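You operate a simulated robot arm through the tools that you are given. There is no shell and no other tool. Be economical: measure what you need, move in short steps, check, and stop when the job is done.

Carry out the task below with a simulated robot arm. There is one attempt and no reset: what you move stays moved.

TASK
Put things in order on the long arm of the desk. At the end: the yellow bath bomb from the long arm of the desk stands where the clear tumbler stood; the clear tumbler stands where the black tin (marked "BLACK") stood; the black tin from the long arm of the desk stands on top of the grey round nozzle; the teal bottle (marked "CONDITIONER") from the long arm of the desk stands on top of the cream soap bar; whatever was shut is shut again. Leave all else as you found it, and nothing knocked over.

It is judged by the outcome, as a careful person would: the job done as asked, and still so three seconds after it is handed in. It fails if anything else is knocked over, pushed out of place, dropped, spilled or broken.

THE ROBOT
A 7-joint arm with a two-finger parallel gripper, fixed in place. Base frame: the origin is at the foot of the arm, x ahead of it, y to its left, z up; the work surface is at about z = 0. Lengths are in mm, angles in degrees, forces in N, time in s.
With the tool pointing down near the work surface it reaches from about 240 to 620 mm from the base axis. Its first joint turns from -66.0 to 66.0 degrees. Payload 2.6 kg.
Tool frame: the origin (TCP) lies between the finger pads and is the grasp point; the fingertips stand 30 mm ahead of it; z points along the fingers, y is the line along which they close. The gripper opens to 94 mm. The fingers are 28 mm wide and 10 mm thick; the gripper's body (50 by 96 mm) begins 55 mm behind the TCP.
Orientation is told as [roll, pitch, yaw] about the base's x, y, z axes, in that order, counted from this pose: with the fingers straight down and closing along the base's y, the tool's x points along the base's -x, its y along +y and its z along -z.

THE INTERFACE
- The arm moves only by the tool servo_tool. Its argument "deltas" is a list of rows, each an object (a shift or turn left out is 0, a gripper value left out holds the last) with "travel": the shift along the base's x, y, z in cm, a list of three; "angular": the turn, a rotation vector about the base's x, y, z in degrees, a list of three; "grip": the closure, from 0 (fully open) to 1 (shut). In form: [{"travel": [dx, dy, dz], "angular": [wx, wy, wz], "grip": grip}, ...]. A call has 1 to 20 rows; each row shifts and turns the commanded pose from where the row before left it. A row lasts 0.2 s, in which the tool goes at most 50 mm and 8.6 degrees; a call with a longer step from one row to the next is refused whole, and so is a gripper value outside its range. A pose out of reach is approached as far as the arm can. The call stops where the force on the tool passes 40 N (or 10 N more than at its start, if that is more) or the arm is blocked; 0.2 s more then pass. The fingers move at their own pace (about 72 mm/s each) and stop on an object; they squeeze with about 21 N. The grip force told is the motor's: it shows also when the fingers shut on nothing. Time passes only in rows, and 0.2 s behind the last, so rows that do not move let the fingers close. It gives the time, the measured TCP pose, the force on the tool (base axes), the opening and the grip force at its end, in the units of the frame above (readings bear some noise).
- Cameras (640 x 400 px; columns grow to the right, rows downward): "scene" is fixed at [23.3, 419.9, 575.6]; the picture's right is [-0.89, -0.47, 0.00], its down [-0.21, 0.39, -0.90] and it looks along [0.42, -0.79, -0.44] (base axes); focal length 347 px, centre (320, 200). "wrist" rides on the gripper at [-37, 0, -58] in the tool frame; the picture's right is [0.00, -1.00, 0.00], its down [0.97, 0.00, -0.24] and it looks along [0.24, 0.00, 0.97] (tool axes); focal length 218 px, centre (320, 200).
- capture(camera): a new picture of that camera. No time passes.
- measure_at(camera, pixels): there is no depth. For up to 12 entries [column, row, z] of the newest picture of that camera ("zoom" is the newest enlarged one), the place [x, y] in the base frame at which the ray of that pixel passes the height z, good to about 2 mm. No time passes.
- zoom(camera, box): a new picture of the part [left, top, right, bottom] of that camera's present view, enlarged. No time passes.
- finish_job(): hands the job in; it is judged then, once.

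Work in short steps. Measure before you move; look again where a grasp or a placing could have gone wrong, and mend it. You have 80 turns and 38 pictures in all, those below and enlarged ones among them. Open the gripper and draw the arm clear of the work before you hand the job in, unless the task says otherwise; then end with one line.

The tools are called after "Request:" by a JSON object that holds its "op" and its "data". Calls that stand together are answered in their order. servo_tool: Moves the arm, as the interface text tells. Its arguments: {"type":"object","properties":{"deltas":{"type":"array","items":{"type":"object","properties":{"travel":{"type":"array","items":{"type":"number"}},"angular":{"type":"array","items":{"type":"number"}},"grip":{"type":"number"}}}}},"required":["deltas"]} The other tools are called the same way: capture (camera) takes a picture; measure_at (camera, pixels) gives the place at which the rays of pixels pass given heights; zoom (camera, box) takes an enlarged picture of a part of a camera's view; finish_job () hands the job in.

At the start:

```text
t: 0.0
eef_pos: [329.3, -9.5, 360.5]
orientation: [0.0, 0.0, 0.0]
contact_force: [-0.2, -0.4, -0.3]
gripper_width: 94.1
grip_force: 0.1
```

scene: 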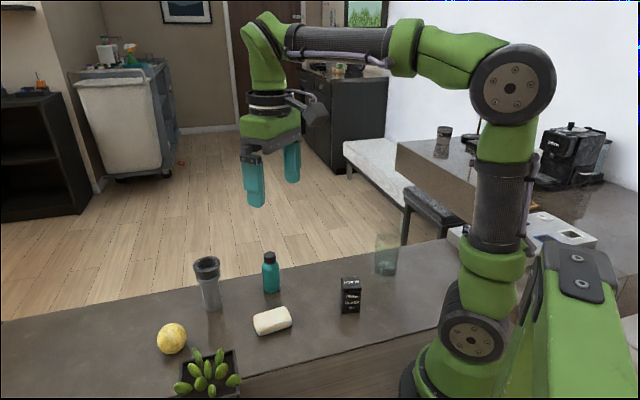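
wrist: 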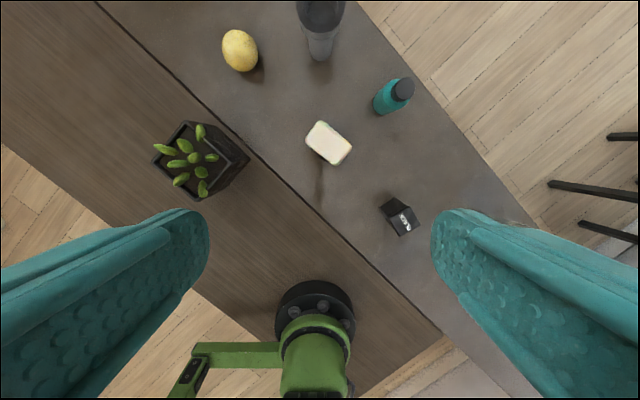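

The scene shows the yellow ball near (172,338), a grey object near (207,283), the teal bottle, soap, black tin, and a faint clear tumbler near (386,255). I'll zoom to identify them properly.

Request:
{"op": "zoom", "data": {"camera": "scene", "box": [130, 220, 430, 400]}}

Request:
{"op": "zoom", "data": {"camera": "wrist", "box": [140, 0, 500, 260]}}

Request:
{"op": "zoom", "data": {"camera": "scene", "box": [340, 100, 640, 290]}}

```text
2.13 times, centred on (280, 310) of scene
```

zoom: 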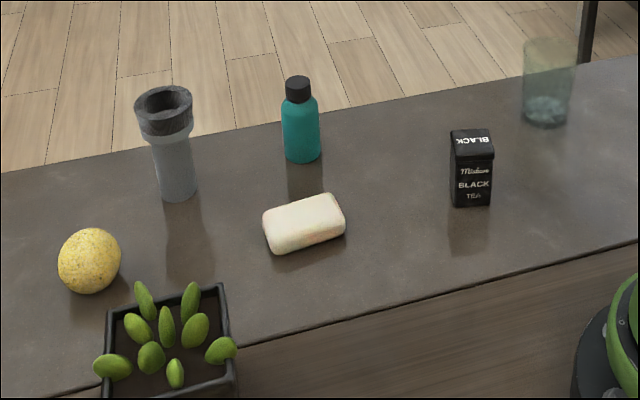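

```text
1.54 times, centred on (320, 130) of wrist
```

zoom: 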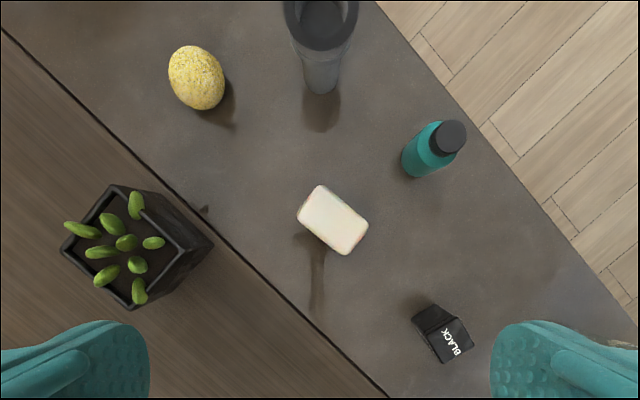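

```text
2.11 times, centred on (490, 195) of scene
```

zoom: 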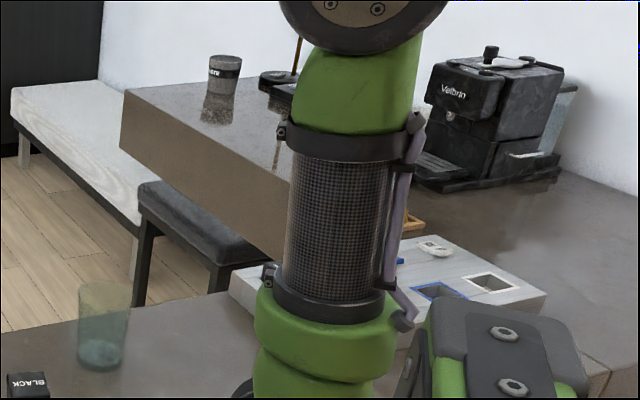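

Request:
{"op": "measure_at", "data": {"camera": "scene", "pixels": [[213, 308, 0], [204.9, 307, 0], [221.8, 305, 0], [271.5, 291, 0], [263.1, 291, 0], [280, 291, 0], [342.9, 312.8, 0], [359.8, 313.3, 0], [386, 274, 0], [376, 274, 0], [397, 274, 0], [171.5, 338.2, 30]]}}

Request:
{"op": "measure_at", "data": {"camera": "wrist", "pixels": [[240, 51, 30], [222, 51, 30], [258, 51, 30], [320, 52, 0], [330, 143, 25], [310, 138, 25], [345, 150, 25], [402, 87, 100], [384, 110, 0], [373, 207, 0], [320, 10, 100], [403, 218, 60]]}}

```text
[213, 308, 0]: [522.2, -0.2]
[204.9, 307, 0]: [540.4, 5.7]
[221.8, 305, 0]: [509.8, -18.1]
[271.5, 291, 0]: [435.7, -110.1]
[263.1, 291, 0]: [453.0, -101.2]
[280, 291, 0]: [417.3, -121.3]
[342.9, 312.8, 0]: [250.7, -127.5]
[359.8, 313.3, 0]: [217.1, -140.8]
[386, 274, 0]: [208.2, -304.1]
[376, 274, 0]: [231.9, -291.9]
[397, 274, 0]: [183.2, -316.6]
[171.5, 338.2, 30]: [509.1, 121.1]
```

```text
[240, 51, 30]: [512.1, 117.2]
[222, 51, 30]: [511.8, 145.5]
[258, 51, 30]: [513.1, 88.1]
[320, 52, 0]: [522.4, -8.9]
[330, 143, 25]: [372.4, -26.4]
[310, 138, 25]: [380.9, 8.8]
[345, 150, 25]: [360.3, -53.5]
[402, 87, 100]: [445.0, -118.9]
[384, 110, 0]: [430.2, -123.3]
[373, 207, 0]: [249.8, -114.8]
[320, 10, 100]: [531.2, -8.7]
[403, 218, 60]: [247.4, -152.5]
```

Request:
{"op": "measure_at", "data": {"camera": "scene", "pixels": [[206.8, 263, 100], [206.8, 263, 120], [206.8, 263, 140], [269.2, 256, 80], [269.2, 256, 95], [269.2, 256, 110], [350, 278, 60], [350, 278, 80], [388, 239.6, 60], [388, 239.6, 80], [388, 239.6, 100], [272, 314, 25]]}}

Request:
{"op": "servo_tool", "data": {"deltas": [{"travel": [-2.5, -3, -2], "angular": [0, 0, 5]}, {"travel": [-2.5, -3, -2], "angular": [0, 0, 5]}, {"travel": [-2, -3, -2], "angular": [0, 0, 5]}, {"travel": [-2, -3, -2], "angular": [0, 0, 5]}, {"travel": [0, -2, -2], "angular": [0, 0, 1.6]}, {"travel": [0, 0, 0]}]}}

Request:
{"op": "capture", "data": {"camera": "wrist"}}

```text
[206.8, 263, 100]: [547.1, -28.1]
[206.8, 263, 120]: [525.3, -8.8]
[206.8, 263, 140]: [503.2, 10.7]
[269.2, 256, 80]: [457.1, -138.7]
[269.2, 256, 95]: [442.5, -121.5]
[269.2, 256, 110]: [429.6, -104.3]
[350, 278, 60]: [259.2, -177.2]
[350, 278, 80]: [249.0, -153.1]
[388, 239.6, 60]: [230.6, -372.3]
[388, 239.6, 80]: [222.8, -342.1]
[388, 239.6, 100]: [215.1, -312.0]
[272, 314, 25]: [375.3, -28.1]
```

```text
t: 1.4
eef_pos: [239.2, -150.5, 259.9]
orientation: [0.0, 0.0, 21.8]
contact_force: [-0.4, 0.0, -0.2]
gripper_width: 94.1
grip_force: 0.1
```

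```text
32 pictures are left
```

wrist: 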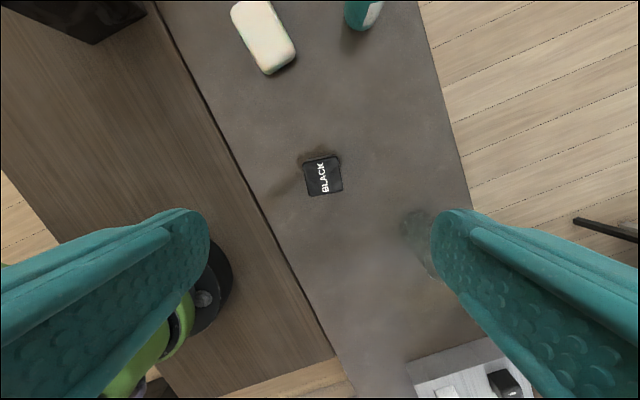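

The tin's top is at (323,176) in the wrist view. I'll zoom in for its outline and heading.

Request:
{"op": "zoom", "data": {"camera": "wrist", "box": [280, 140, 376, 200]}}

Request:
{"op": "zoom", "data": {"camera": "scene", "box": [310, 260, 406, 320]}}

```text
6.67 times, centred on (328, 170) of wrist
```

zoom: 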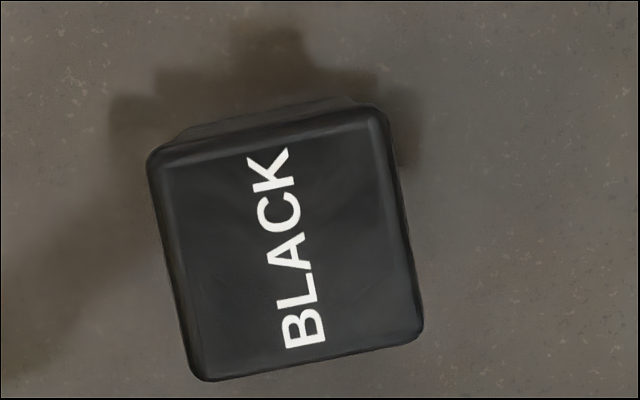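

```text
6.67 times, centred on (358, 290) of scene
```

zoom: 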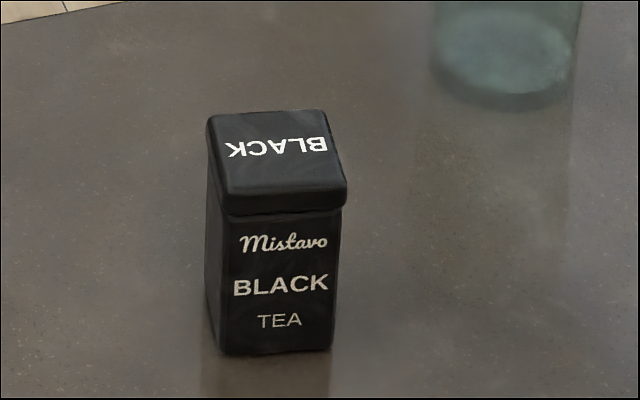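

Request:
{"op": "measure_at", "data": {"camera": "zoom", "pixels": [[222, 356, 0], [331, 350, 0], [206, 312, 0], [215, 118, 70], [322, 112, 70], [346, 182, 70], [226, 192, 70], [215, 118, 78], [346, 182, 78]]}}

Request:
{"op": "measure_at", "data": {"camera": "wrist", "pixels": [[302.5, 162.5, 70], [337, 155.7, 70], [343.3, 191, 70], [310, 197, 70], [302.5, 162.5, 80], [337, 155.7, 80], [343.3, 191, 80], [310, 197, 80]]}}

```text
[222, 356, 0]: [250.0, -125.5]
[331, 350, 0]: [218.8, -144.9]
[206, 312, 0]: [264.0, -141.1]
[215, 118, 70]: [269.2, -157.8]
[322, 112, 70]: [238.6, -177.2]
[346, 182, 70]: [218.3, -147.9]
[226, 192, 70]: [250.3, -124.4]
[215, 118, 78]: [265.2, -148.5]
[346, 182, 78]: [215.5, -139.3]
```

```text
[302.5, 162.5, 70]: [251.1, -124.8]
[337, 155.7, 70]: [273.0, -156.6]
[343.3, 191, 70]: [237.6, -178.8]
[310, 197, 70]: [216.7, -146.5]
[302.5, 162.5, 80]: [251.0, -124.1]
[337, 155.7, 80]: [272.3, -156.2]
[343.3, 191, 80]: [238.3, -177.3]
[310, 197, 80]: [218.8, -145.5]
```

The tin is centred at about (244.4,-151.3) with heading about 32° and a height of about 70 mm. I'll align above it, descend and stop to check before gripping.

Request:
{"op": "servo_tool", "data": {"deltas": [{"travel": [0.52, -0.08, -3], "angular": [0, 0, 5.2]}, {"travel": [0, 0, -4], "angular": [0, 0, 5.2]}, {"travel": [0, 0, -4]}, {"travel": [0, 0, -4]}, {"travel": [0, 0, -3]}, {"travel": [0, 0, -2]}, {"travel": [0, 0, -1.5]}, {"travel": [0, 0, 0]}, {"travel": [0, 0, 0], "grip": 1}, {"travel": [0, 0, 0]}, {"travel": [0, 0, 0]}, {"travel": [0, 0, 0]}]}}

```text
t: 4.0
eef_pos: [244.8, -151.9, 44.8]
orientation: [-0.1, 0.0, 31.9]
contact_force: [-0.5, -0.5, -0.3]
gripper_width: 45.6
grip_force: 20.8
```

The opening stopped at 45.6 mm, wider than I measured. I'll look before lifting.

Request:
{"op": "zoom", "data": {"camera": "scene", "box": [270, 200, 430, 320]}}

Request:
{"op": "capture", "data": {"camera": "wrist"}}

```text
3.33 times, centred on (350, 260) of scene
```

zoom: 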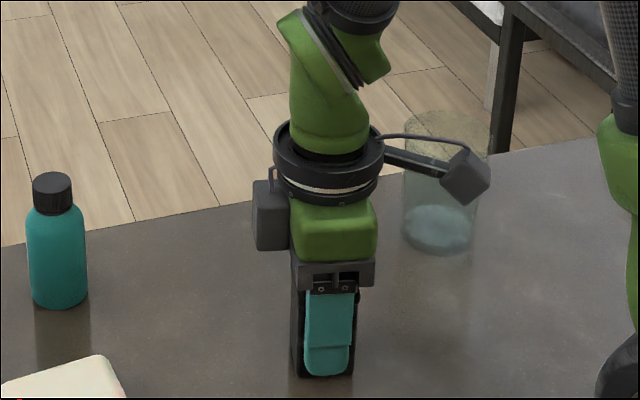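

```text
28 pictures are left
```

wrist: 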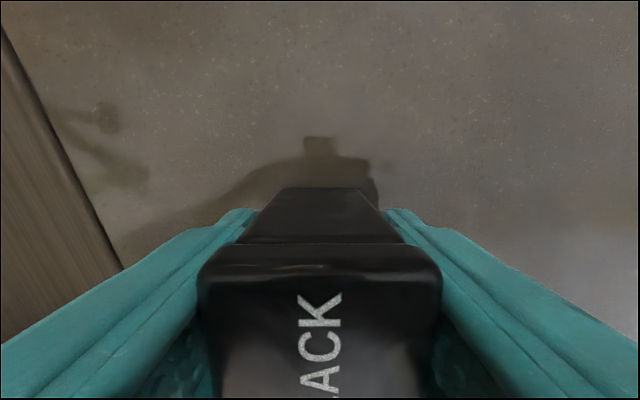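

The tin is squarely held. I'll lift and carry it part way toward the nozzle, then look.

Request:
{"op": "servo_tool", "data": {"deltas": [{"travel": [0, 0, 2]}, {"travel": [0, 0, 4]}, {"travel": [0, 0, 4]}, {"travel": [0, 0, 4]}, {"travel": [0, 0, 4.5]}, {"travel": [3.2, 1.8, 0]}, {"travel": [3.2, 1.8, 0]}, {"travel": [3.2, 1.8, 0]}, {"travel": [3.2, 1.8, 0]}, {"travel": [3.2, 1.8, 0]}, {"travel": [3.5, 2.2, 0]}, {"travel": [0, 0, 0]}]}}

Request:
{"op": "zoom", "data": {"camera": "wrist", "box": [160, 0, 480, 200]}}

Request:
{"op": "zoom", "data": {"camera": "scene", "box": [150, 200, 310, 320]}}

```text
t: 6.6
eef_pos: [440.2, -37.8, 230.9]
orientation: [0.0, -0.1, 32.0]
contact_force: [-0.4, 0.1, -0.3]
gripper_width: 45.8
grip_force: 21.5
```

```text
2.00 times, centred on (320, 100) of wrist
```

zoom: 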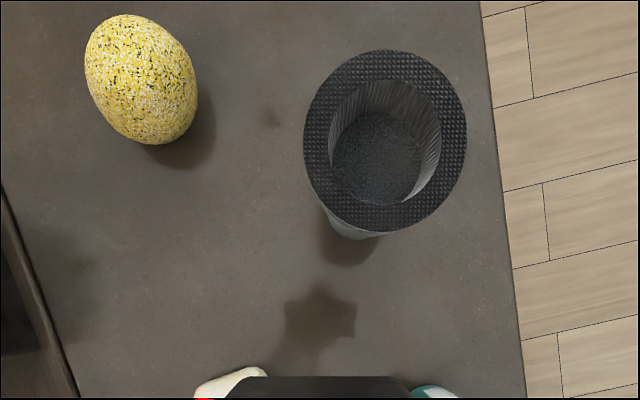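

```text
3.33 times, centred on (230, 260) of scene
```

zoom: 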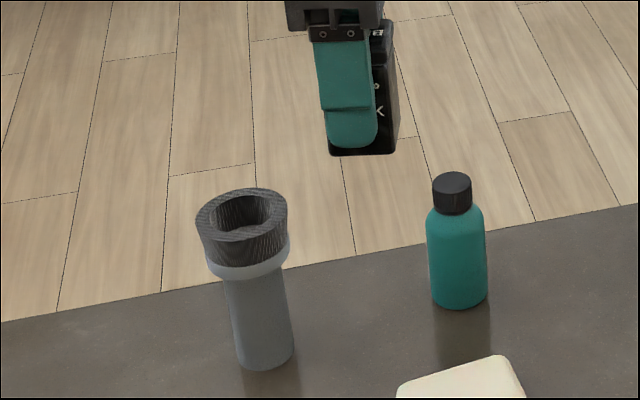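

Request:
{"op": "measure_at", "data": {"camera": "zoom", "pixels": [[241.5, 215, 110], [241.5, 215, 120], [241.5, 215, 130], [195, 217, 120], [288, 212, 120], [241, 188, 120], [242, 242, 120], [265, 352, 0], [236, 362, 0], [293, 352, 0]]}}

Request:
{"op": "measure_at", "data": {"camera": "wrist", "pixels": [[352.5, 70.5, 110], [352.5, 70.5, 120], [352.5, 70.5, 130], [311.5, 66, 120], [393, 66, 120], [350, 25, 120], [357.5, 116, 120], [387, 41, 120], [319, 102, 120]]}}

```text
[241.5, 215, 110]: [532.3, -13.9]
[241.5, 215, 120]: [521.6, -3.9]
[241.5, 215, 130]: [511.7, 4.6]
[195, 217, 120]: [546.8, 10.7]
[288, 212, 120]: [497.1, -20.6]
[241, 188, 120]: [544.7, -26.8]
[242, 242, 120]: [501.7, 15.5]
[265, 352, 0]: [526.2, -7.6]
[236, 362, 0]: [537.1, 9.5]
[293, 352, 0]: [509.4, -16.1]
```

```text
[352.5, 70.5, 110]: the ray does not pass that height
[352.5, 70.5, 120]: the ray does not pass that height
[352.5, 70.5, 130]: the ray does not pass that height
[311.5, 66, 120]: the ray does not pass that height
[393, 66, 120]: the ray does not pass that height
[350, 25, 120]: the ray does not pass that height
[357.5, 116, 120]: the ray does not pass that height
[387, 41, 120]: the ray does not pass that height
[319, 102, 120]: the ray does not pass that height
```

The measuring uses the last full wrist picture, so I'll take a fresh one.

Request:
{"op": "capture", "data": {"camera": "wrist"}}

Request:
{"op": "measure_at", "data": {"camera": "wrist", "pixels": [[352.5, 70.5, 110], [352.5, 70.5, 120], [352.5, 70.5, 130], [311.5, 66, 120], [393, 66, 120], [350, 25, 120], [357.5, 116, 120], [240, 40, 30], [240, 40, 35], [258, 190, 22]]}}

```text
25 pictures are left
```

wrist: 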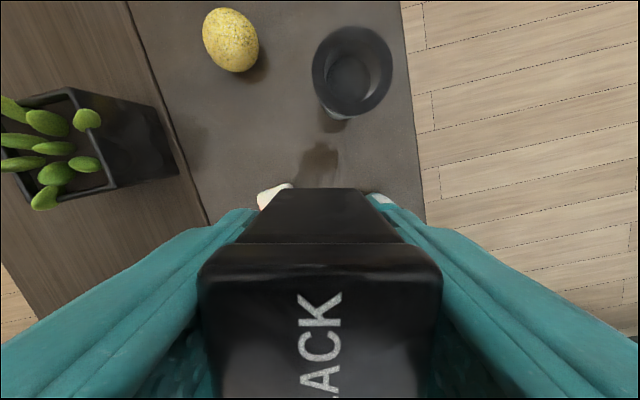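

```text
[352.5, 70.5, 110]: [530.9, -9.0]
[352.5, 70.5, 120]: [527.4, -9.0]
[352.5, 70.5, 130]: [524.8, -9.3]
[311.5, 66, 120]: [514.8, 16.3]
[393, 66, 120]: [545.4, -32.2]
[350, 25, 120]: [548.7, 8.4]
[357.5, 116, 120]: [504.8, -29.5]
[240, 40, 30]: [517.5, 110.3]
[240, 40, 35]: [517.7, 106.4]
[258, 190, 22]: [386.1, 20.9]
```

The rim triangulates to a centre of about (527.5,-8.5), z about 116. I'll carry the tin over it, come down to just above, and look.

Request:
{"op": "servo_tool", "data": {"deltas": [{"travel": [3, 1, 0]}, {"travel": [3, 1, 0]}, {"travel": [2.73, 0.93, 0]}, {"travel": [0, 0, -2]}, {"travel": [0, 0, -2]}, {"travel": [0, 0, -1.5]}, {"travel": [0, 0, -0.5]}, {"travel": [0, 0, 0]}]}}

Request:
{"op": "zoom", "data": {"camera": "scene", "box": [150, 200, 278, 296]}}

```text
t: 8.4
eef_pos: [527.7, -9.4, 170.9]
orientation: [0.0, 0.0, 32.0]
contact_force: [0.3, -0.7, -0.6]
gripper_width: 45.8
grip_force: 21.0
```

```text
4.17 times, centred on (214, 248) of scene
```

zoom: 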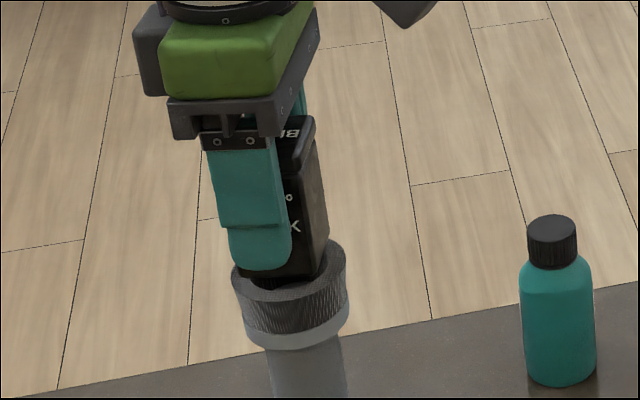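

The tin hangs above the rim, centred as far as I can see. I'll lower in 1 mm rows, watching the force.

Request:
{"op": "servo_tool", "data": {"deltas": [{"travel": [0, 0.08, -0.2]}, {"travel": [0, 0, -0.2]}, {"travel": [0, 0, -0.1]}, {"travel": [0, 0, -0.1]}, {"travel": [0, 0, 0]}]}}

```text
t: 9.6
eef_pos: [527.2, -8.9, 165.3]
orientation: [0.0, -0.1, 32.0]
contact_force: [0.3, -1.3, -0.9]
gripper_width: 45.8
grip_force: 20.4
```

Request:
{"op": "servo_tool", "data": {"deltas": [{"travel": [0, 0, -0.1]}, {"travel": [0, 0, -0.1]}, {"travel": [0, 0, 0]}]}}

Request:
{"op": "servo_tool", "data": {"deltas": [{"travel": [0, 0, -0.1]}, {"travel": [0, 0, 0]}]}}

Request:
{"op": "servo_tool", "data": {"deltas": [{"travel": [0, 0, -0.1]}, {"travel": [0, 0, 0]}]}}

```text
t: 10.4
eef_pos: [527.8, -9.2, 163.0]
orientation: [-0.1, -0.1, 32.1]
contact_force: [-1.2, -0.7, 5.9]
gripper_width: 45.9
grip_force: 21.6
```

```text
t: 11.0
eef_pos: [528.2, -9.1, 162.8]
orientation: [-0.1, -0.2, 32.0]
contact_force: [-0.6, 0.7, 16.4]
gripper_width: 45.9
grip_force: 20.8
```

```text
t: 11.6
eef_pos: [528.6, -9.4, 160.9]
orientation: [0.0, 0.0, 32.0]
contact_force: [1.2, 0.3, 17.8]
gripper_width: 46.1
grip_force: 21.0
```

Contact came at about z=163, so the tin is seated. I'll ease the press, open gently, and look.

Request:
{"op": "servo_tool", "data": {"deltas": [{"travel": [0, 0, 0.1]}, {"travel": [0, 0, 0], "grip": 0.46}, {"travel": [0, 0, 0], "grip": 0.35}, {"travel": [0, 0, 0], "grip": 0.1}, {"travel": [0, 0, 0]}]}}

Request:
{"op": "zoom", "data": {"camera": "scene", "box": [150, 200, 278, 296]}}

```text
t: 12.8
eef_pos: [527.9, -8.9, 161.3]
orientation: [0.0, 0.0, 32.0]
contact_force: [-0.2, 0.2, -0.3]
gripper_width: 84.6
grip_force: 0.0
```

```text
4.17 times, centred on (214, 248) of scene
```

zoom: 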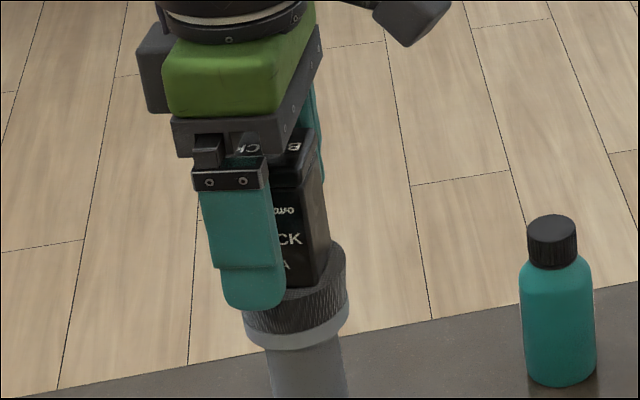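

The tin stands on the rim upright. I'll rise clear and travel over to look down at the tumbler.

Request:
{"op": "servo_tool", "data": {"deltas": [{"travel": [0, 0, 2], "grip": 0}, {"travel": [0, 0, 4]}, {"travel": [0, 0, 4]}, {"travel": [0, 0, 3]}, {"travel": [-4, -3, 0], "angular": [0, 0, -7]}, {"travel": [-4, -3, 0], "angular": [0, 0, -7]}, {"travel": [-4, -3, 0], "angular": [0, 0, -7]}, {"travel": [-4, -3, 0], "angular": [0, 0, -7]}, {"travel": [-4, -3, 0], "angular": [0, 0, -7]}, {"travel": [-4, -3, 0], "angular": [0, 0, -7]}, {"travel": [-4, -3, 0], "angular": [0, 0, -7]}, {"travel": [-2.8, -3, 0], "angular": [0, 0, -7]}, {"travel": [0, -2, 0], "angular": [0, 0, -6]}, {"travel": [0, 0, 0]}]}}

Request:
{"op": "capture", "data": {"camera": "wrist"}}

Request:
{"op": "capture", "data": {"camera": "scene"}}

```text
t: 15.8
eef_pos: [219.5, -270.7, 289.9]
orientation: [0.0, 0.1, -30.0]
contact_force: [1.2, -0.3, 0.0]
gripper_width: 93.8
grip_force: 0.1
```

```text
22 pictures are left
```

wrist: 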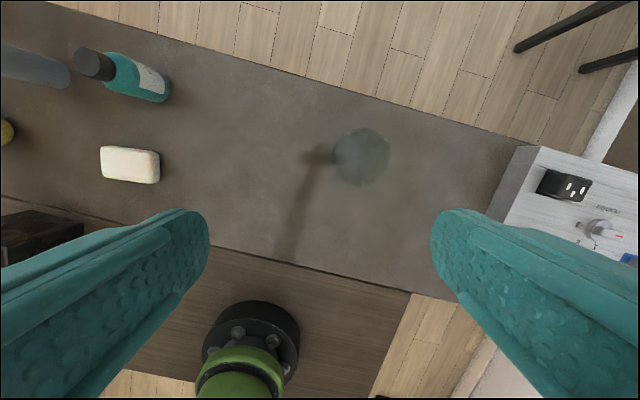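

```text
21 pictures are left
```

scene: 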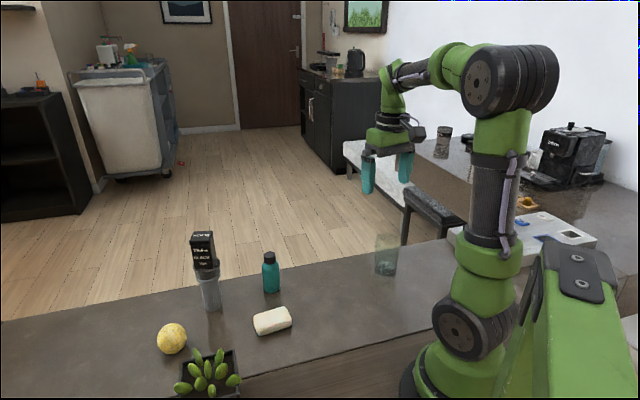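

The tin stands well. The tumbler appears near (362,156) in the wrist view, so I'll zoom on it in both views.

Request:
{"op": "zoom", "data": {"camera": "wrist", "box": [300, 100, 428, 210]}}

Request:
{"op": "zoom", "data": {"camera": "scene", "box": [338, 220, 434, 290]}}

```text
3.64 times, centred on (364, 155) of wrist
```

zoom: 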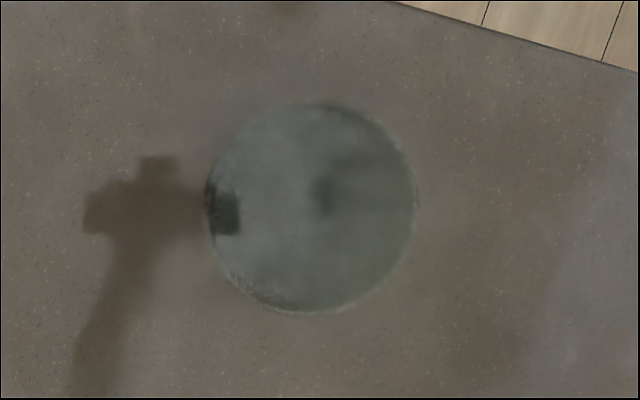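

```text
5.71 times, centred on (386, 255) of scene
```

zoom: 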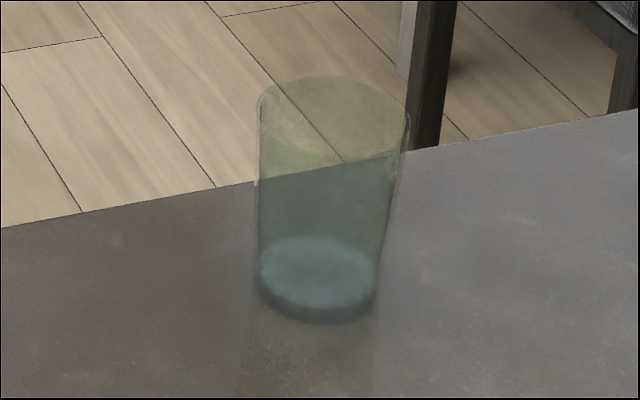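

Request:
{"op": "measure_at", "data": {"camera": "zoom", "pixels": [[333, 118, 80], [333, 118, 90], [333, 118, 100], [258, 118, 90], [408, 118, 90], [317, 322, 0], [256, 290, 0], [377, 290, 0]]}}

Request:
{"op": "measure_at", "data": {"camera": "wrist", "pixels": [[361.5, 156.9, 80], [361.5, 156.9, 90], [361.5, 156.9, 100], [332.4, 157, 90], [390.6, 157, 90], [361.5, 127.5, 90], [361.5, 186.3, 90], [495, 210, 20], [515, 147, 50]]}}

```text
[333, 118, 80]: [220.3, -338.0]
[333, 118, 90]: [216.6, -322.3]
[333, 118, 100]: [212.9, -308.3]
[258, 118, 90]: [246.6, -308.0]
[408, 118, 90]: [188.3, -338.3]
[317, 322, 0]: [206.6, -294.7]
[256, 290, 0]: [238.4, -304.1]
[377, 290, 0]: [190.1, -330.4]
```

```text
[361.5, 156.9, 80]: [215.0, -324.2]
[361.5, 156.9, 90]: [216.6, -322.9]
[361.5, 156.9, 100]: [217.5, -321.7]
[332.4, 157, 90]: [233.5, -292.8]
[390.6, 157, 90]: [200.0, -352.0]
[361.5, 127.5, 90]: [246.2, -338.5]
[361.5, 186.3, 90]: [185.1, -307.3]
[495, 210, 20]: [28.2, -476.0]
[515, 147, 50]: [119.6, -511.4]
```

The tumbler is about 90 mm tall with a rim 66 mm wide, centred at (216.4,-321.5). I'll go over it, descend with open fingers and grip.

Request:
{"op": "servo_tool", "data": {"deltas": [{"travel": [-0.3, -2.5, -2]}, {"travel": [0, -2.55, -2]}, {"travel": [0, 0, -4]}, {"travel": [0, 0, -3]}, {"travel": [0, 0, 0]}]}}

Request:
{"op": "capture", "data": {"camera": "wrist"}}

```text
t: 17.0
eef_pos: [216.4, -320.3, 180.7]
orientation: [-0.1, -0.1, -30.0]
contact_force: [0.2, -1.1, -0.7]
gripper_width: 93.8
grip_force: 0.0
```

```text
18 pictures are left
```

wrist: 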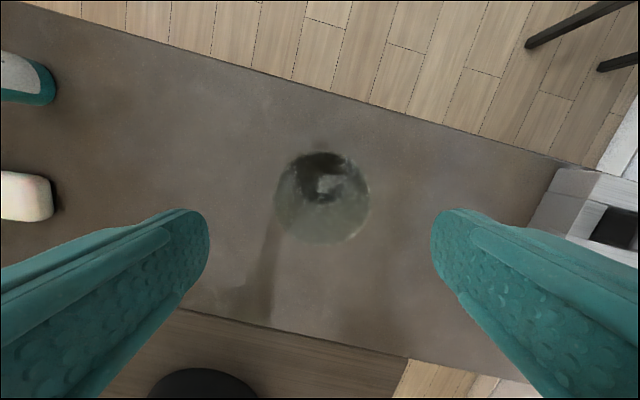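

The tumbler is centred between the fingers (columns 274–370). I'll descend and grip.

Request:
{"op": "measure_at", "data": {"camera": "wrist", "pixels": [[322, 197, 90], [274, 197, 90], [370, 197, 90]]}}

Request:
{"op": "servo_tool", "data": {"deltas": [{"travel": [0, -0.1, -4]}, {"travel": [0, 0, -3]}, {"travel": [0, 0, -3]}, {"travel": [0, 0, -2]}, {"travel": [0, 0, -1]}, {"travel": [0, 0, 0]}, {"travel": [0, 0, 0], "grip": 1}, {"travel": [0, 0, 0]}, {"travel": [0, 0, 0]}]}}

```text
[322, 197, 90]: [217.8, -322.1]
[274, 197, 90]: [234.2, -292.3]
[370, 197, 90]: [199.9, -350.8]
```

```text
t: 19.0
eef_pos: [217.2, -319.7, 52.6]
orientation: [0.0, 0.0, -29.9]
contact_force: [0.7, 0.0, 0.5]
gripper_width: 66.5
grip_force: 21.0
```

The tumbler is held. I'll lift it and carry it level to the tin's old spot, lowering almost to the desk.

Request:
{"op": "servo_tool", "data": {"deltas": [{"travel": [0, 0, 1]}, {"travel": [0, 0, 2]}, {"travel": [0, 0, 2]}, {"travel": [0.45, 2.8, 0]}, {"travel": [0.45, 2.8, 0]}, {"travel": [0.45, 2.8, 0]}, {"travel": [0.45, 2.8, 0]}, {"travel": [0.45, 2.8, 0]}, {"travel": [0.45, 2.9, 0]}, {"travel": [0, 0, 0]}]}}

Request:
{"op": "zoom", "data": {"camera": "scene", "box": [280, 200, 440, 320]}}

```text
t: 21.2
eef_pos: [244.8, -149.9, 101.3]
orientation: [0.0, 0.0, -30.0]
contact_force: [0.2, -0.1, -1.1]
gripper_width: 66.2
grip_force: 21.2
```

```text
3.33 times, centred on (360, 260) of scene
```

zoom: 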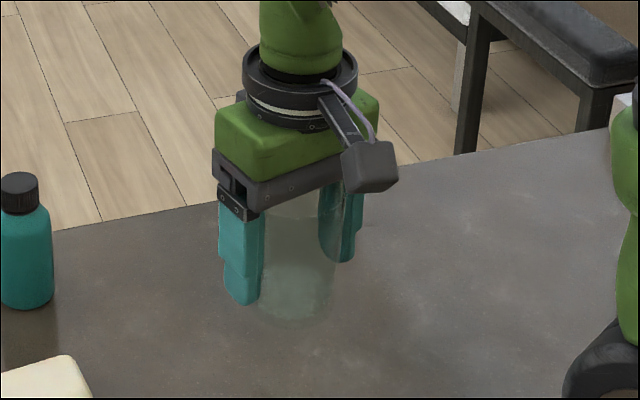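

The tumbler hangs upright in the grip. I'll lower it 47 mm, then the last bit gently.

Request:
{"op": "servo_tool", "data": {"deltas": [{"travel": [-0.04, -0.05, -2]}, {"travel": [0, 0, -1.5]}, {"travel": [0, 0, -0.8]}, {"travel": [0, 0, -0.3]}, {"travel": [0, 0, -0.1]}, {"travel": [0, 0, 0]}]}}

Request:
{"op": "servo_tool", "data": {"deltas": [{"travel": [0, 0, -0.1]}, {"travel": [0, 0, 0]}]}}

Request:
{"op": "servo_tool", "data": {"deltas": [{"travel": [0, 0, -0.1]}, {"travel": [0, 0, 0]}]}}

```text
t: 22.6
eef_pos: [243.2, -151.0, 54.8]
orientation: [0.0, 0.0, -30.0]
contact_force: [-1.0, -0.2, -2.2]
gripper_width: 66.4
grip_force: 20.9
```

```text
t: 23.2
eef_pos: [243.6, -150.6, 54.1]
orientation: [0.1, 0.0, -30.0]
contact_force: [0.1, -0.4, -1.6]
gripper_width: 66.4
grip_force: 21.1
```

```text
t: 23.8
eef_pos: [243.9, -151.0, 51.6]
orientation: [0.0, 0.1, -29.8]
contact_force: [0.4, -0.6, -1.4]
gripper_width: 66.3
grip_force: 21.2
```

Request:
{"op": "servo_tool", "data": {"deltas": [{"travel": [0, 0, -0.1]}, {"travel": [0, 0, 0]}]}}

Request:
{"op": "servo_tool", "data": {"deltas": [{"travel": [0, 0, -0.1]}, {"travel": [0, 0, 0]}]}}

```text
t: 24.4
eef_pos: [243.7, -151.0, 52.4]
orientation: [0.0, 0.0, -30.0]
contact_force: [-0.9, -0.7, -0.6]
gripper_width: 66.4
grip_force: 21.2
```

```text
t: 25.0
eef_pos: [244.2, -151.7, 50.4]
orientation: [0.0, 0.0, -30.0]
contact_force: [-3.0, -2.5, 11.8]
gripper_width: 66.5
grip_force: 21.3
```

Contact (11.8 N) shows it is on the desk. I'll open, rise straight up and head toward the yellow bath bomb for a look.

Request:
{"op": "servo_tool", "data": {"deltas": [{"travel": [0, 0, 0.05], "grip": 0.27}, {"travel": [0, 0, 0], "grip": 0.1}, {"travel": [0, 0, 0], "grip": 0}, {"travel": [0, 0, 0]}, {"travel": [0, 0, 2]}, {"travel": [0, 0, 4]}, {"travel": [0, 0, 5]}, {"travel": [0, 0, 5]}, {"travel": [0, 0, 5]}, {"travel": [0, 0, 2]}, {"travel": [0, 0, 0]}]}}

Request:
{"op": "capture", "data": {"camera": "scene"}}

```text
t: 27.4
eef_pos: [242.9, -151.3, 281.8]
orientation: [0.0, -0.1, -30.0]
contact_force: [0.1, 0.2, -0.7]
gripper_width: 94.0
grip_force: 0.1
```

```text
16 pictures are left
```

scene: 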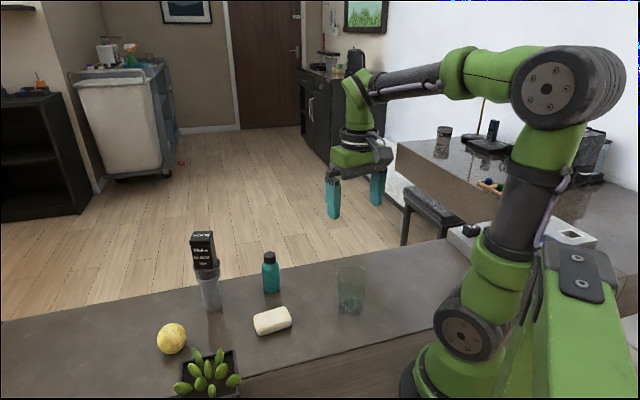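

The tumbler stands at the tin's old spot. Now I'll cross over high to look down at the bath bomb.

Request:
{"op": "servo_tool", "data": {"deltas": [{"travel": [2.5, 3, 0], "angular": [0, 0, 4]}, {"travel": [2.5, 3, 0], "angular": [0, 0, 4]}, {"travel": [2.5, 3, 0], "angular": [0, 0, 4]}, {"travel": [2.5, 3, 0], "angular": [0, 0, 4]}, {"travel": [2.5, 3, 0], "angular": [0, 0, 4]}, {"travel": [2.5, 3, 0], "angular": [0, 0, 4]}, {"travel": [2.5, 3, 0], "angular": [0, 0, 4]}, {"travel": [2.5, 3, 0], "angular": [0, 0, 2]}, {"travel": [2.7, 2.5, 0]}, {"travel": [0, 0, 0]}]}}

Request:
{"op": "capture", "data": {"camera": "wrist"}}

```text
t: 29.6
eef_pos: [470.0, 113.1, 282.3]
orientation: [0.1, 0.0, 0.1]
contact_force: [-0.1, 0.0, -0.2]
gripper_width: 94.0
grip_force: 0.0
```

```text
15 pictures are left
```

wrist: 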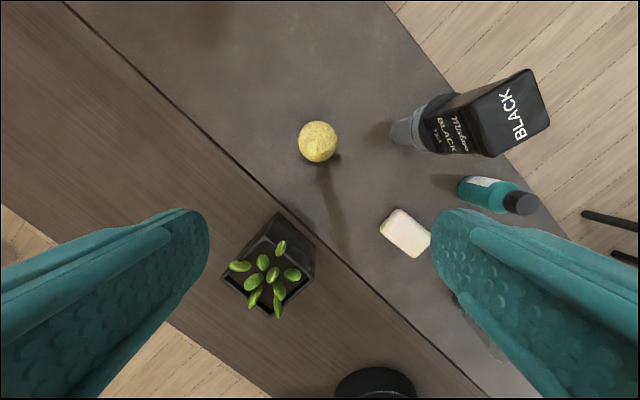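

Request:
{"op": "measure_at", "data": {"camera": "wrist", "pixels": [[318, 142, 25], [298.5, 142, 25], [337.5, 142, 25], [318, 122, 25], [318, 162, 25], [280, 212, 0], [280, 212, 60], [225, 275, 60], [390, 208, 25], [548, 100, 186]]}}

Request:
{"op": "zoom", "data": {"camera": "scene", "box": [130, 300, 226, 360]}}

```text
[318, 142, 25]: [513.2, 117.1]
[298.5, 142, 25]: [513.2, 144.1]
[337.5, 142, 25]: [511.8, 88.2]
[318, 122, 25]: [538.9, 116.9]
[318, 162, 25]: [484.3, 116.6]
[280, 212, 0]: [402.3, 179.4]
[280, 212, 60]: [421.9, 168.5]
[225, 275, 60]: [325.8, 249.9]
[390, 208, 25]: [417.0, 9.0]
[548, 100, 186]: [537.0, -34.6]
```

```text
6.67 times, centred on (178, 330) of scene
```

zoom: 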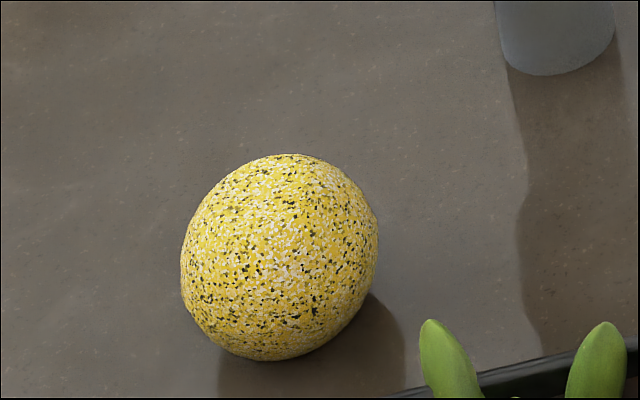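

The ball is about 55 mm wide, centred at (512.5,117). I'll descend to TCP z=36 (tips 6 mm above the desk) and grip.

Request:
{"op": "servo_tool", "data": {"deltas": [{"travel": [2.2, 0.2, -4]}, {"travel": [2.05, 0.2, -4]}, {"travel": [0, 0, -4]}, {"travel": [0, 0, -4]}, {"travel": [0, 0, -4]}, {"travel": [0, 0, -3]}, {"travel": [0, 0, -1.6]}, {"travel": [0, 0, 0]}, {"travel": [0, 0, 0], "grip": 1}, {"travel": [0, 0, 0]}, {"travel": [0, 0, 0]}]}}

```text
t: 32.0
eef_pos: [512.4, 117.8, 35.6]
orientation: [-0.1, 0.1, -0.1]
contact_force: [0.5, -0.8, 0.5]
gripper_width: 51.6
grip_force: 21.6
```

Gripped. I'll lift high and carry it over to the tumbler's old spot, rotating back to yaw -30.

Request:
{"op": "servo_tool", "data": {"deltas": [{"travel": [0, 0, 2]}, {"travel": [0, 0, 4]}, {"travel": [0, 0, 4.5]}, {"travel": [0, 0, 4.5]}, {"travel": [0, 0, 4.5]}, {"travel": [-2.46, -3.65, 0]}, {"travel": [-2.46, -3.65, 0], "angular": [0, 0, -3]}, {"travel": [-2.46, -3.65, 0], "angular": [0, 0, -3]}, {"travel": [-2.46, -3.65, 0], "angular": [0, 0, -3]}, {"travel": [-2.46, -3.65, 0], "angular": [0, 0, -3]}, {"travel": [-2.46, -3.65, 0], "angular": [0, 0, -3]}, {"travel": [-2.46, -3.65, 0], "angular": [0, 0, -3]}, {"travel": [-2.46, -3.65, 0], "angular": [0, 0, -3]}, {"travel": [-2.46, -3.65, 0], "angular": [0, 0, -3]}, {"travel": [-2.46, -3.65, 0], "angular": [0, 0, -3]}, {"travel": [-2.46, -3.65, 0], "angular": [0, 0, -3]}, {"travel": [-2.48, -3.68, 0]}, {"travel": [0, 0, 0]}]}}

```text
t: 35.8
eef_pos: [216.6, -323.1, 231.5]
orientation: [0.0, 0.0, -30.1]
contact_force: [-1.0, 0.3, -0.6]
gripper_width: 51.3
grip_force: 21.1
```

Request:
{"op": "servo_tool", "data": {"deltas": [{"travel": [0.04, 0.23, -4]}, {"travel": [0, 0, -4]}, {"travel": [0, 0, -4]}, {"travel": [0, 0, -4]}, {"travel": [0, 0, -2.5]}, {"travel": [0, 0, -0.8]}, {"travel": [0, 0, 0]}]}}

Request:
{"op": "zoom", "data": {"camera": "scene", "box": [320, 200, 448, 296]}}

```text
t: 37.4
eef_pos: [217.7, -319.6, 37.3]
orientation: [-0.1, 0.0, -29.9]
contact_force: [0.0, 0.9, -0.2]
gripper_width: 50.8
grip_force: 21.1
```

```text
4.17 times, centred on (384, 248) of scene
```

zoom: 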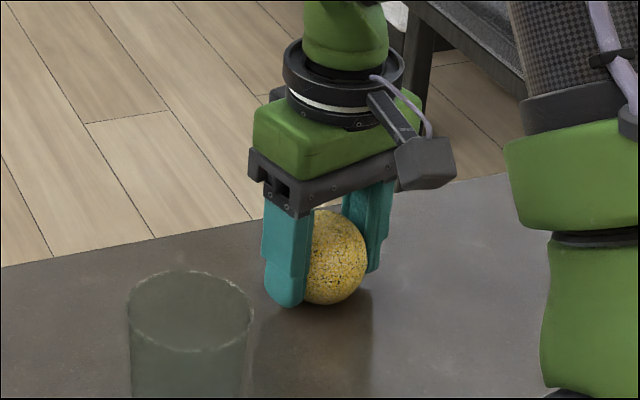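

Request:
{"op": "servo_tool", "data": {"deltas": [{"travel": [0, 0, -0.1]}, {"travel": [0, 0, 0]}]}}

Request:
{"op": "servo_tool", "data": {"deltas": [{"travel": [0, 0, -0.1]}, {"travel": [0, 0, 0]}]}}

```text
t: 38.0
eef_pos: [218.2, -318.0, 37.0]
orientation: [0.0, 0.0, -30.0]
contact_force: [-0.4, 0.8, -0.7]
gripper_width: 51.3
grip_force: 20.6
```

```text
t: 38.6
eef_pos: [217.6, -317.7, 34.7]
orientation: [0.1, 0.1, -30.0]
contact_force: [0.9, -0.4, -0.4]
gripper_width: 51.1
grip_force: 21.5
```

Request:
{"op": "servo_tool", "data": {"deltas": [{"travel": [-0.05, -0.2, -0.1]}, {"travel": [0, 0, 0]}]}}

Request:
{"op": "servo_tool", "data": {"deltas": [{"travel": [0, 0, -0.1]}, {"travel": [0, 0, 0]}]}}

```text
t: 39.2
eef_pos: [218.4, -320.6, 35.3]
orientation: [0.1, 0.0, -30.0]
contact_force: [-0.3, 7.4, 15.8]
gripper_width: 51.4
grip_force: 20.7
```

```text
t: 39.8
eef_pos: [219.0, -320.9, 33.7]
orientation: [0.2, -0.1, -29.9]
contact_force: [3.8, 7.1, 15.8]
gripper_width: 51.0
grip_force: 20.8
```

The ball touches the desk. I'll ease off, open slowly and check that it stays.

Request:
{"op": "servo_tool", "data": {"deltas": [{"travel": [0, 0.05, 0.1]}, {"travel": [0, 0, 0]}, {"travel": [0, 0, 0], "grip": 0.44}, {"travel": [0, 0, 0], "grip": 0.4}, {"travel": [0, 0, 0], "grip": 0.2}, {"travel": [0, 0, 0], "grip": 0}, {"travel": [0, 0, 0]}]}}

Request:
{"op": "zoom", "data": {"camera": "scene", "box": [320, 200, 448, 296]}}

```text
t: 41.4
eef_pos: [217.4, -320.8, 35.0]
orientation: [0.0, 0.0, -30.0]
contact_force: [0.5, -0.2, -1.0]
gripper_width: 94.1
grip_force: 0.1
```

```text
4.17 times, centred on (384, 248) of scene
```

zoom: 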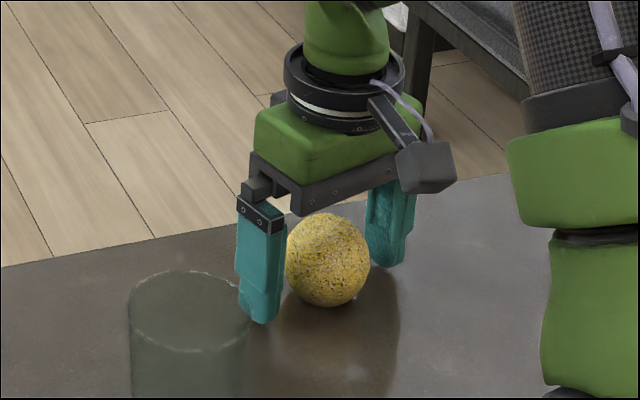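

The ball rests between the fingers. I'll rise straight up and go over to look at the bottle and soap.

Request:
{"op": "servo_tool", "data": {"deltas": [{"travel": [0, 0, 2]}, {"travel": [0, 0, 4]}, {"travel": [0, 0, 5]}, {"travel": [0, 0, 5]}, {"travel": [0, 0, 5]}, {"travel": [0, 0, 4]}, {"travel": [2.3, 3.4, 0], "angular": [0, 0, 5]}, {"travel": [2.3, 3.4, 0], "angular": [0, 0, 5]}, {"travel": [2.3, 3.4, 0], "angular": [0, 0, 5]}, {"travel": [2.3, 3.4, 0], "angular": [0, 0, 5]}, {"travel": [2.3, 3.4, 0], "angular": [0, 0, 5]}, {"travel": [2.3, 3.4, 0], "angular": [0, 0, 5]}, {"travel": [2.3, 3.4, 0]}, {"travel": [0, 0, 0]}]}}

Request:
{"op": "capture", "data": {"camera": "wrist"}}

Request:
{"op": "zoom", "data": {"camera": "wrist", "box": [240, 60, 432, 180]}}

Request:
{"op": "zoom", "data": {"camera": "scene", "box": [230, 240, 326, 340]}}

```text
t: 44.4
eef_pos: [378.4, -82.1, 282.6]
orientation: [0.1, 0.0, 0.0]
contact_force: [-0.2, 0.1, 0.6]
gripper_width: 94.1
grip_force: 0.1
```

```text
11 pictures are left
```

wrist: 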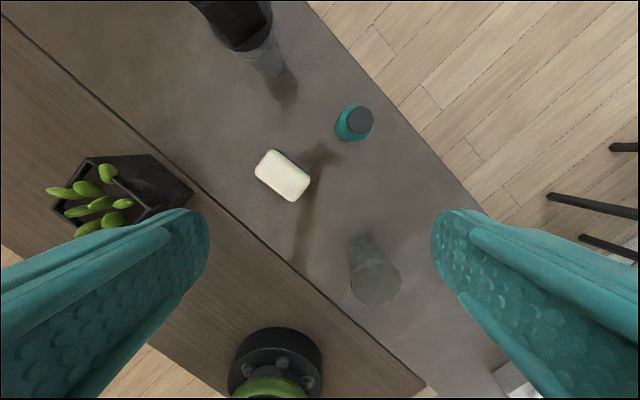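

```text
3.33 times, centred on (336, 120) of wrist
```

zoom: 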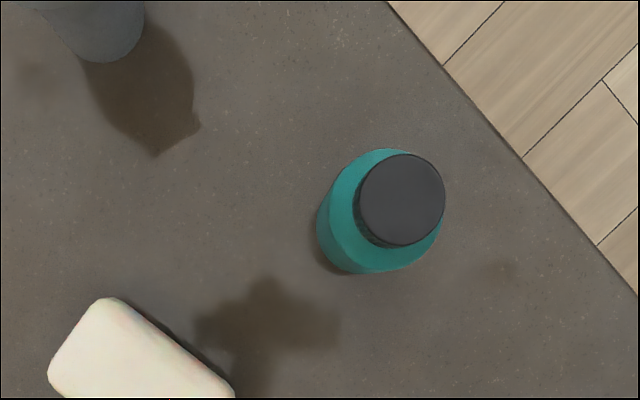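

```text
4.00 times, centred on (278, 290) of scene
```

zoom: 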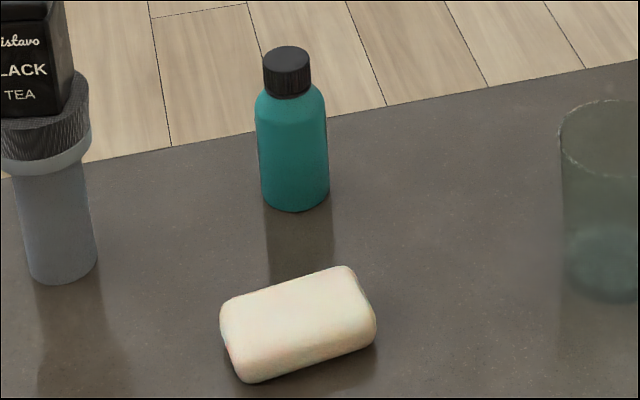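

Request:
{"op": "measure_at", "data": {"camera": "zoom", "pixels": [[287, 56, 95], [287, 56, 100], [287, 56, 105], [294, 211, 0], [261, 195, 0], [329, 195, 0], [222, 300, 22], [345, 268, 22], [376, 318, 22], [243, 362, 22], [243, 380, 0], [374, 340, 0]]}}

Request:
{"op": "measure_at", "data": {"camera": "wrist", "pixels": [[360.6, 119.7, 95], [360.6, 119.7, 100], [360.6, 119.7, 105], [350, 130, 30], [268, 150, 22], [310, 178, 22], [294, 201, 22], [254, 173, 22], [282.5, 176, 28], [262, 70, 0], [270, 25, 105]]}}

```text
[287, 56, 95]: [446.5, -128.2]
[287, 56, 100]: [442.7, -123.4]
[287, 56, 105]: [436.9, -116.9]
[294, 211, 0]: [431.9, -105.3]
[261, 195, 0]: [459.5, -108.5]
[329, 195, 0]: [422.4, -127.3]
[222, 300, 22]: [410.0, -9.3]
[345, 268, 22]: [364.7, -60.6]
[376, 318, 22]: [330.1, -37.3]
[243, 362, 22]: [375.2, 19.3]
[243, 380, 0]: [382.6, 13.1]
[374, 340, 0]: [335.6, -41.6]
```

```text
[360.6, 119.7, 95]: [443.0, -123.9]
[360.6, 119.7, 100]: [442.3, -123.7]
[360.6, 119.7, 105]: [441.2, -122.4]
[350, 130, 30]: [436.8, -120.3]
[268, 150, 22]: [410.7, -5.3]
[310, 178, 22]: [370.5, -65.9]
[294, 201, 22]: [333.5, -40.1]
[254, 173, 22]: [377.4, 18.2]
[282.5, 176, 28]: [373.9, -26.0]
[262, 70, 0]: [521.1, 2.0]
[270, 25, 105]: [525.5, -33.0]
```

The bottle is 100 mm tall at (441.5,-121.5); the soap's top centre is about (372,-24). I'll go down onto the bottle and grip it.

Request:
{"op": "servo_tool", "data": {"deltas": [{"travel": [3.1, -2, -1]}, {"travel": [3.2, -1.95, -2]}, {"travel": [0, 0, -4]}, {"travel": [0, 0, -4]}, {"travel": [0, 0, -4]}, {"travel": [0, 0, -4]}, {"travel": [0, 0, -2.5]}, {"travel": [0, 0, -1.2]}, {"travel": [0, 0, 0]}, {"travel": [0, 0, 0], "grip": 1}, {"travel": [0, 0, 0]}, {"travel": [0, 0, 0]}]}}

```text
t: 47.0
eef_pos: [441.8, -121.5, 58.0]
orientation: [0.0, 0.0, 0.0]
contact_force: [0.3, 1.4, 0.7]
gripper_width: 40.5
grip_force: 20.8
```

Gripped at 40.5 mm. I'll lift 60 mm and carry it over the soap, then look.

Request:
{"op": "servo_tool", "data": {"deltas": [{"travel": [0, 0, 1]}, {"travel": [0, 0, 2.5]}, {"travel": [0, 0, 2.5]}, {"travel": [-2.3, 3.25, 0]}, {"travel": [-2.3, 3.25, 0]}, {"travel": [-2.38, 3.25, 0]}, {"travel": [0, 0, -1]}, {"travel": [0, 0, 0]}]}}

Request:
{"op": "zoom", "data": {"camera": "scene", "box": [220, 230, 332, 340]}}

```text
t: 48.8
eef_pos: [370.0, -23.7, 106.5]
orientation: [-0.1, 0.0, 0.0]
contact_force: [-0.8, -0.3, -0.7]
gripper_width: 40.7
grip_force: 21.6
```

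```text
3.64 times, centred on (276, 285) of scene
```

zoom: 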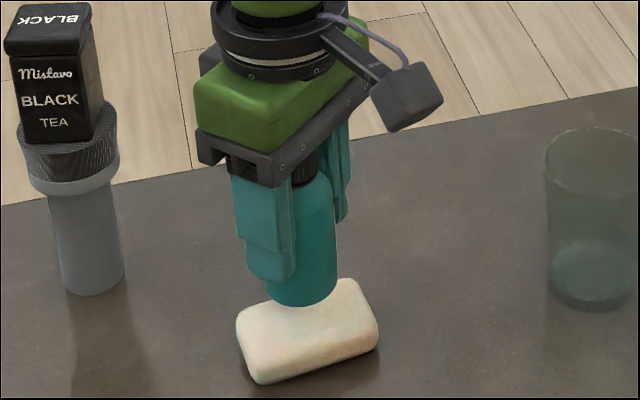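

The bottle hangs upright over the soap. I'll lower 18 mm, then in small steps to contact.

Request:
{"op": "servo_tool", "data": {"deltas": [{"travel": [0.1, 0, -1]}, {"travel": [0, 0, -0.8]}, {"travel": [0, 0, 0]}]}}

Request:
{"op": "servo_tool", "data": {"deltas": [{"travel": [0, 0, -0.1]}, {"travel": [0, 0, -0.1]}, {"travel": [0, 0, 0]}]}}

Request:
{"op": "servo_tool", "data": {"deltas": [{"travel": [0, 0, -0.1]}, {"travel": [0, 0, 0]}]}}

```text
t: 49.6
eef_pos: [372.8, -25.0, 89.8]
orientation: [0.0, 0.0, 0.1]
contact_force: [0.1, 0.6, -0.6]
gripper_width: 40.5
grip_force: 20.9
```

```text
t: 50.4
eef_pos: [371.8, -23.6, 86.9]
orientation: [-0.1, 0.0, 0.1]
contact_force: [0.5, 0.0, -0.1]
gripper_width: 40.6
grip_force: 21.1
```

```text
t: 51.0
eef_pos: [372.4, -24.3, 86.5]
orientation: [0.0, 0.0, 0.1]
contact_force: [0.3, 0.2, -0.7]
gripper_width: 40.7
grip_force: 21.5
```

Request:
{"op": "servo_tool", "data": {"deltas": [{"travel": [0, 0, -0.1]}, {"travel": [0, 0, -0.1]}, {"travel": [0, 0, 0]}]}}

Request:
{"op": "servo_tool", "data": {"deltas": [{"travel": [0, 0, -0.1]}, {"travel": [0, 0, 0]}]}}

Request:
{"op": "zoom", "data": {"camera": "scene", "box": [230, 270, 310, 340]}}

```text
t: 51.8
eef_pos: [373.0, -24.1, 83.9]
orientation: [0.0, 0.0, 0.0]
contact_force: [-0.2, 0.2, -0.8]
gripper_width: 40.8
grip_force: 20.5
```

```text
t: 52.4
eef_pos: [372.1, -24.3, 83.2]
orientation: [-0.1, 0.0, -0.1]
contact_force: [0.7, -0.6, 0.3]
gripper_width: 40.8
grip_force: 20.3
```

```text
5.71 times, centred on (270, 305) of scene
```

zoom: 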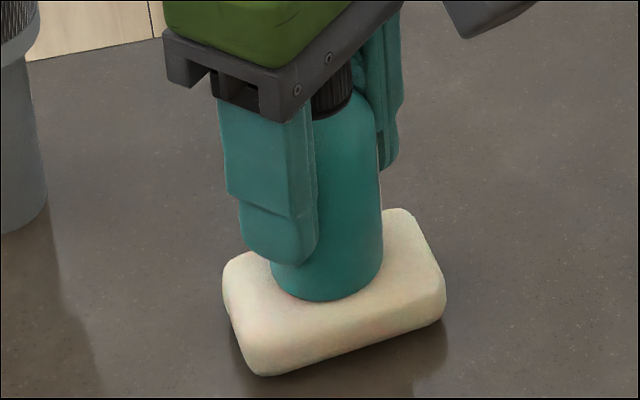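

Nearly touching and well centred on the soap. A few more 1 mm steps.

Request:
{"op": "servo_tool", "data": {"deltas": [{"travel": [0, 0, -0.1]}, {"travel": [0, 0, 0]}]}}

Request:
{"op": "servo_tool", "data": {"deltas": [{"travel": [0, 0, -0.1]}, {"travel": [0, 0, 0]}]}}

```text
t: 53.0
eef_pos: [371.8, -23.3, 83.3]
orientation: [0.0, -0.1, -0.1]
contact_force: [-3.5, -0.3, 14.5]
gripper_width: 40.9
grip_force: 21.0
```

```text
t: 53.6
eef_pos: [374.6, -24.2, 82.7]
orientation: [0.0, -0.2, 0.0]
contact_force: [0.1, -1.2, 18.9]
gripper_width: 40.8
grip_force: 20.5
```

Seated. I'll ease off, open gently, and check before rising.

Request:
{"op": "servo_tool", "data": {"deltas": [{"travel": [0, 0, 0.1]}, {"travel": [0, 0, 0]}, {"travel": [0, 0, 0], "grip": 0.54}, {"travel": [0, 0, 0], "grip": 0.45}, {"travel": [0, 0, 0], "grip": 0.2}, {"travel": [0, 0, 0]}]}}

Request:
{"op": "zoom", "data": {"camera": "scene", "box": [230, 260, 310, 340]}}

```text
t: 55.0
eef_pos: [373.0, -23.4, 83.4]
orientation: [0.0, 0.1, 0.0]
contact_force: [0.8, -0.1, 0.0]
gripper_width: 75.6
grip_force: 0.0
```

```text
5.00 times, centred on (270, 300) of scene
```

zoom: 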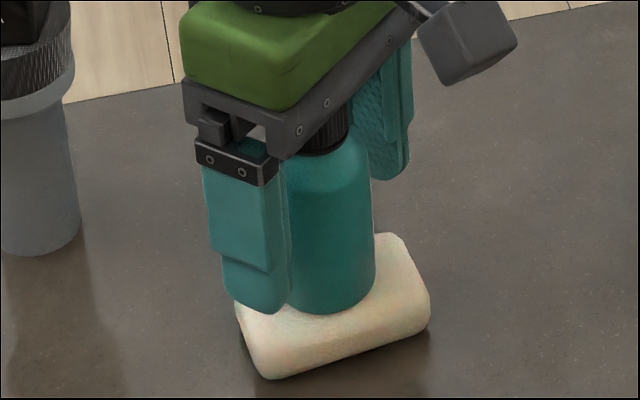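

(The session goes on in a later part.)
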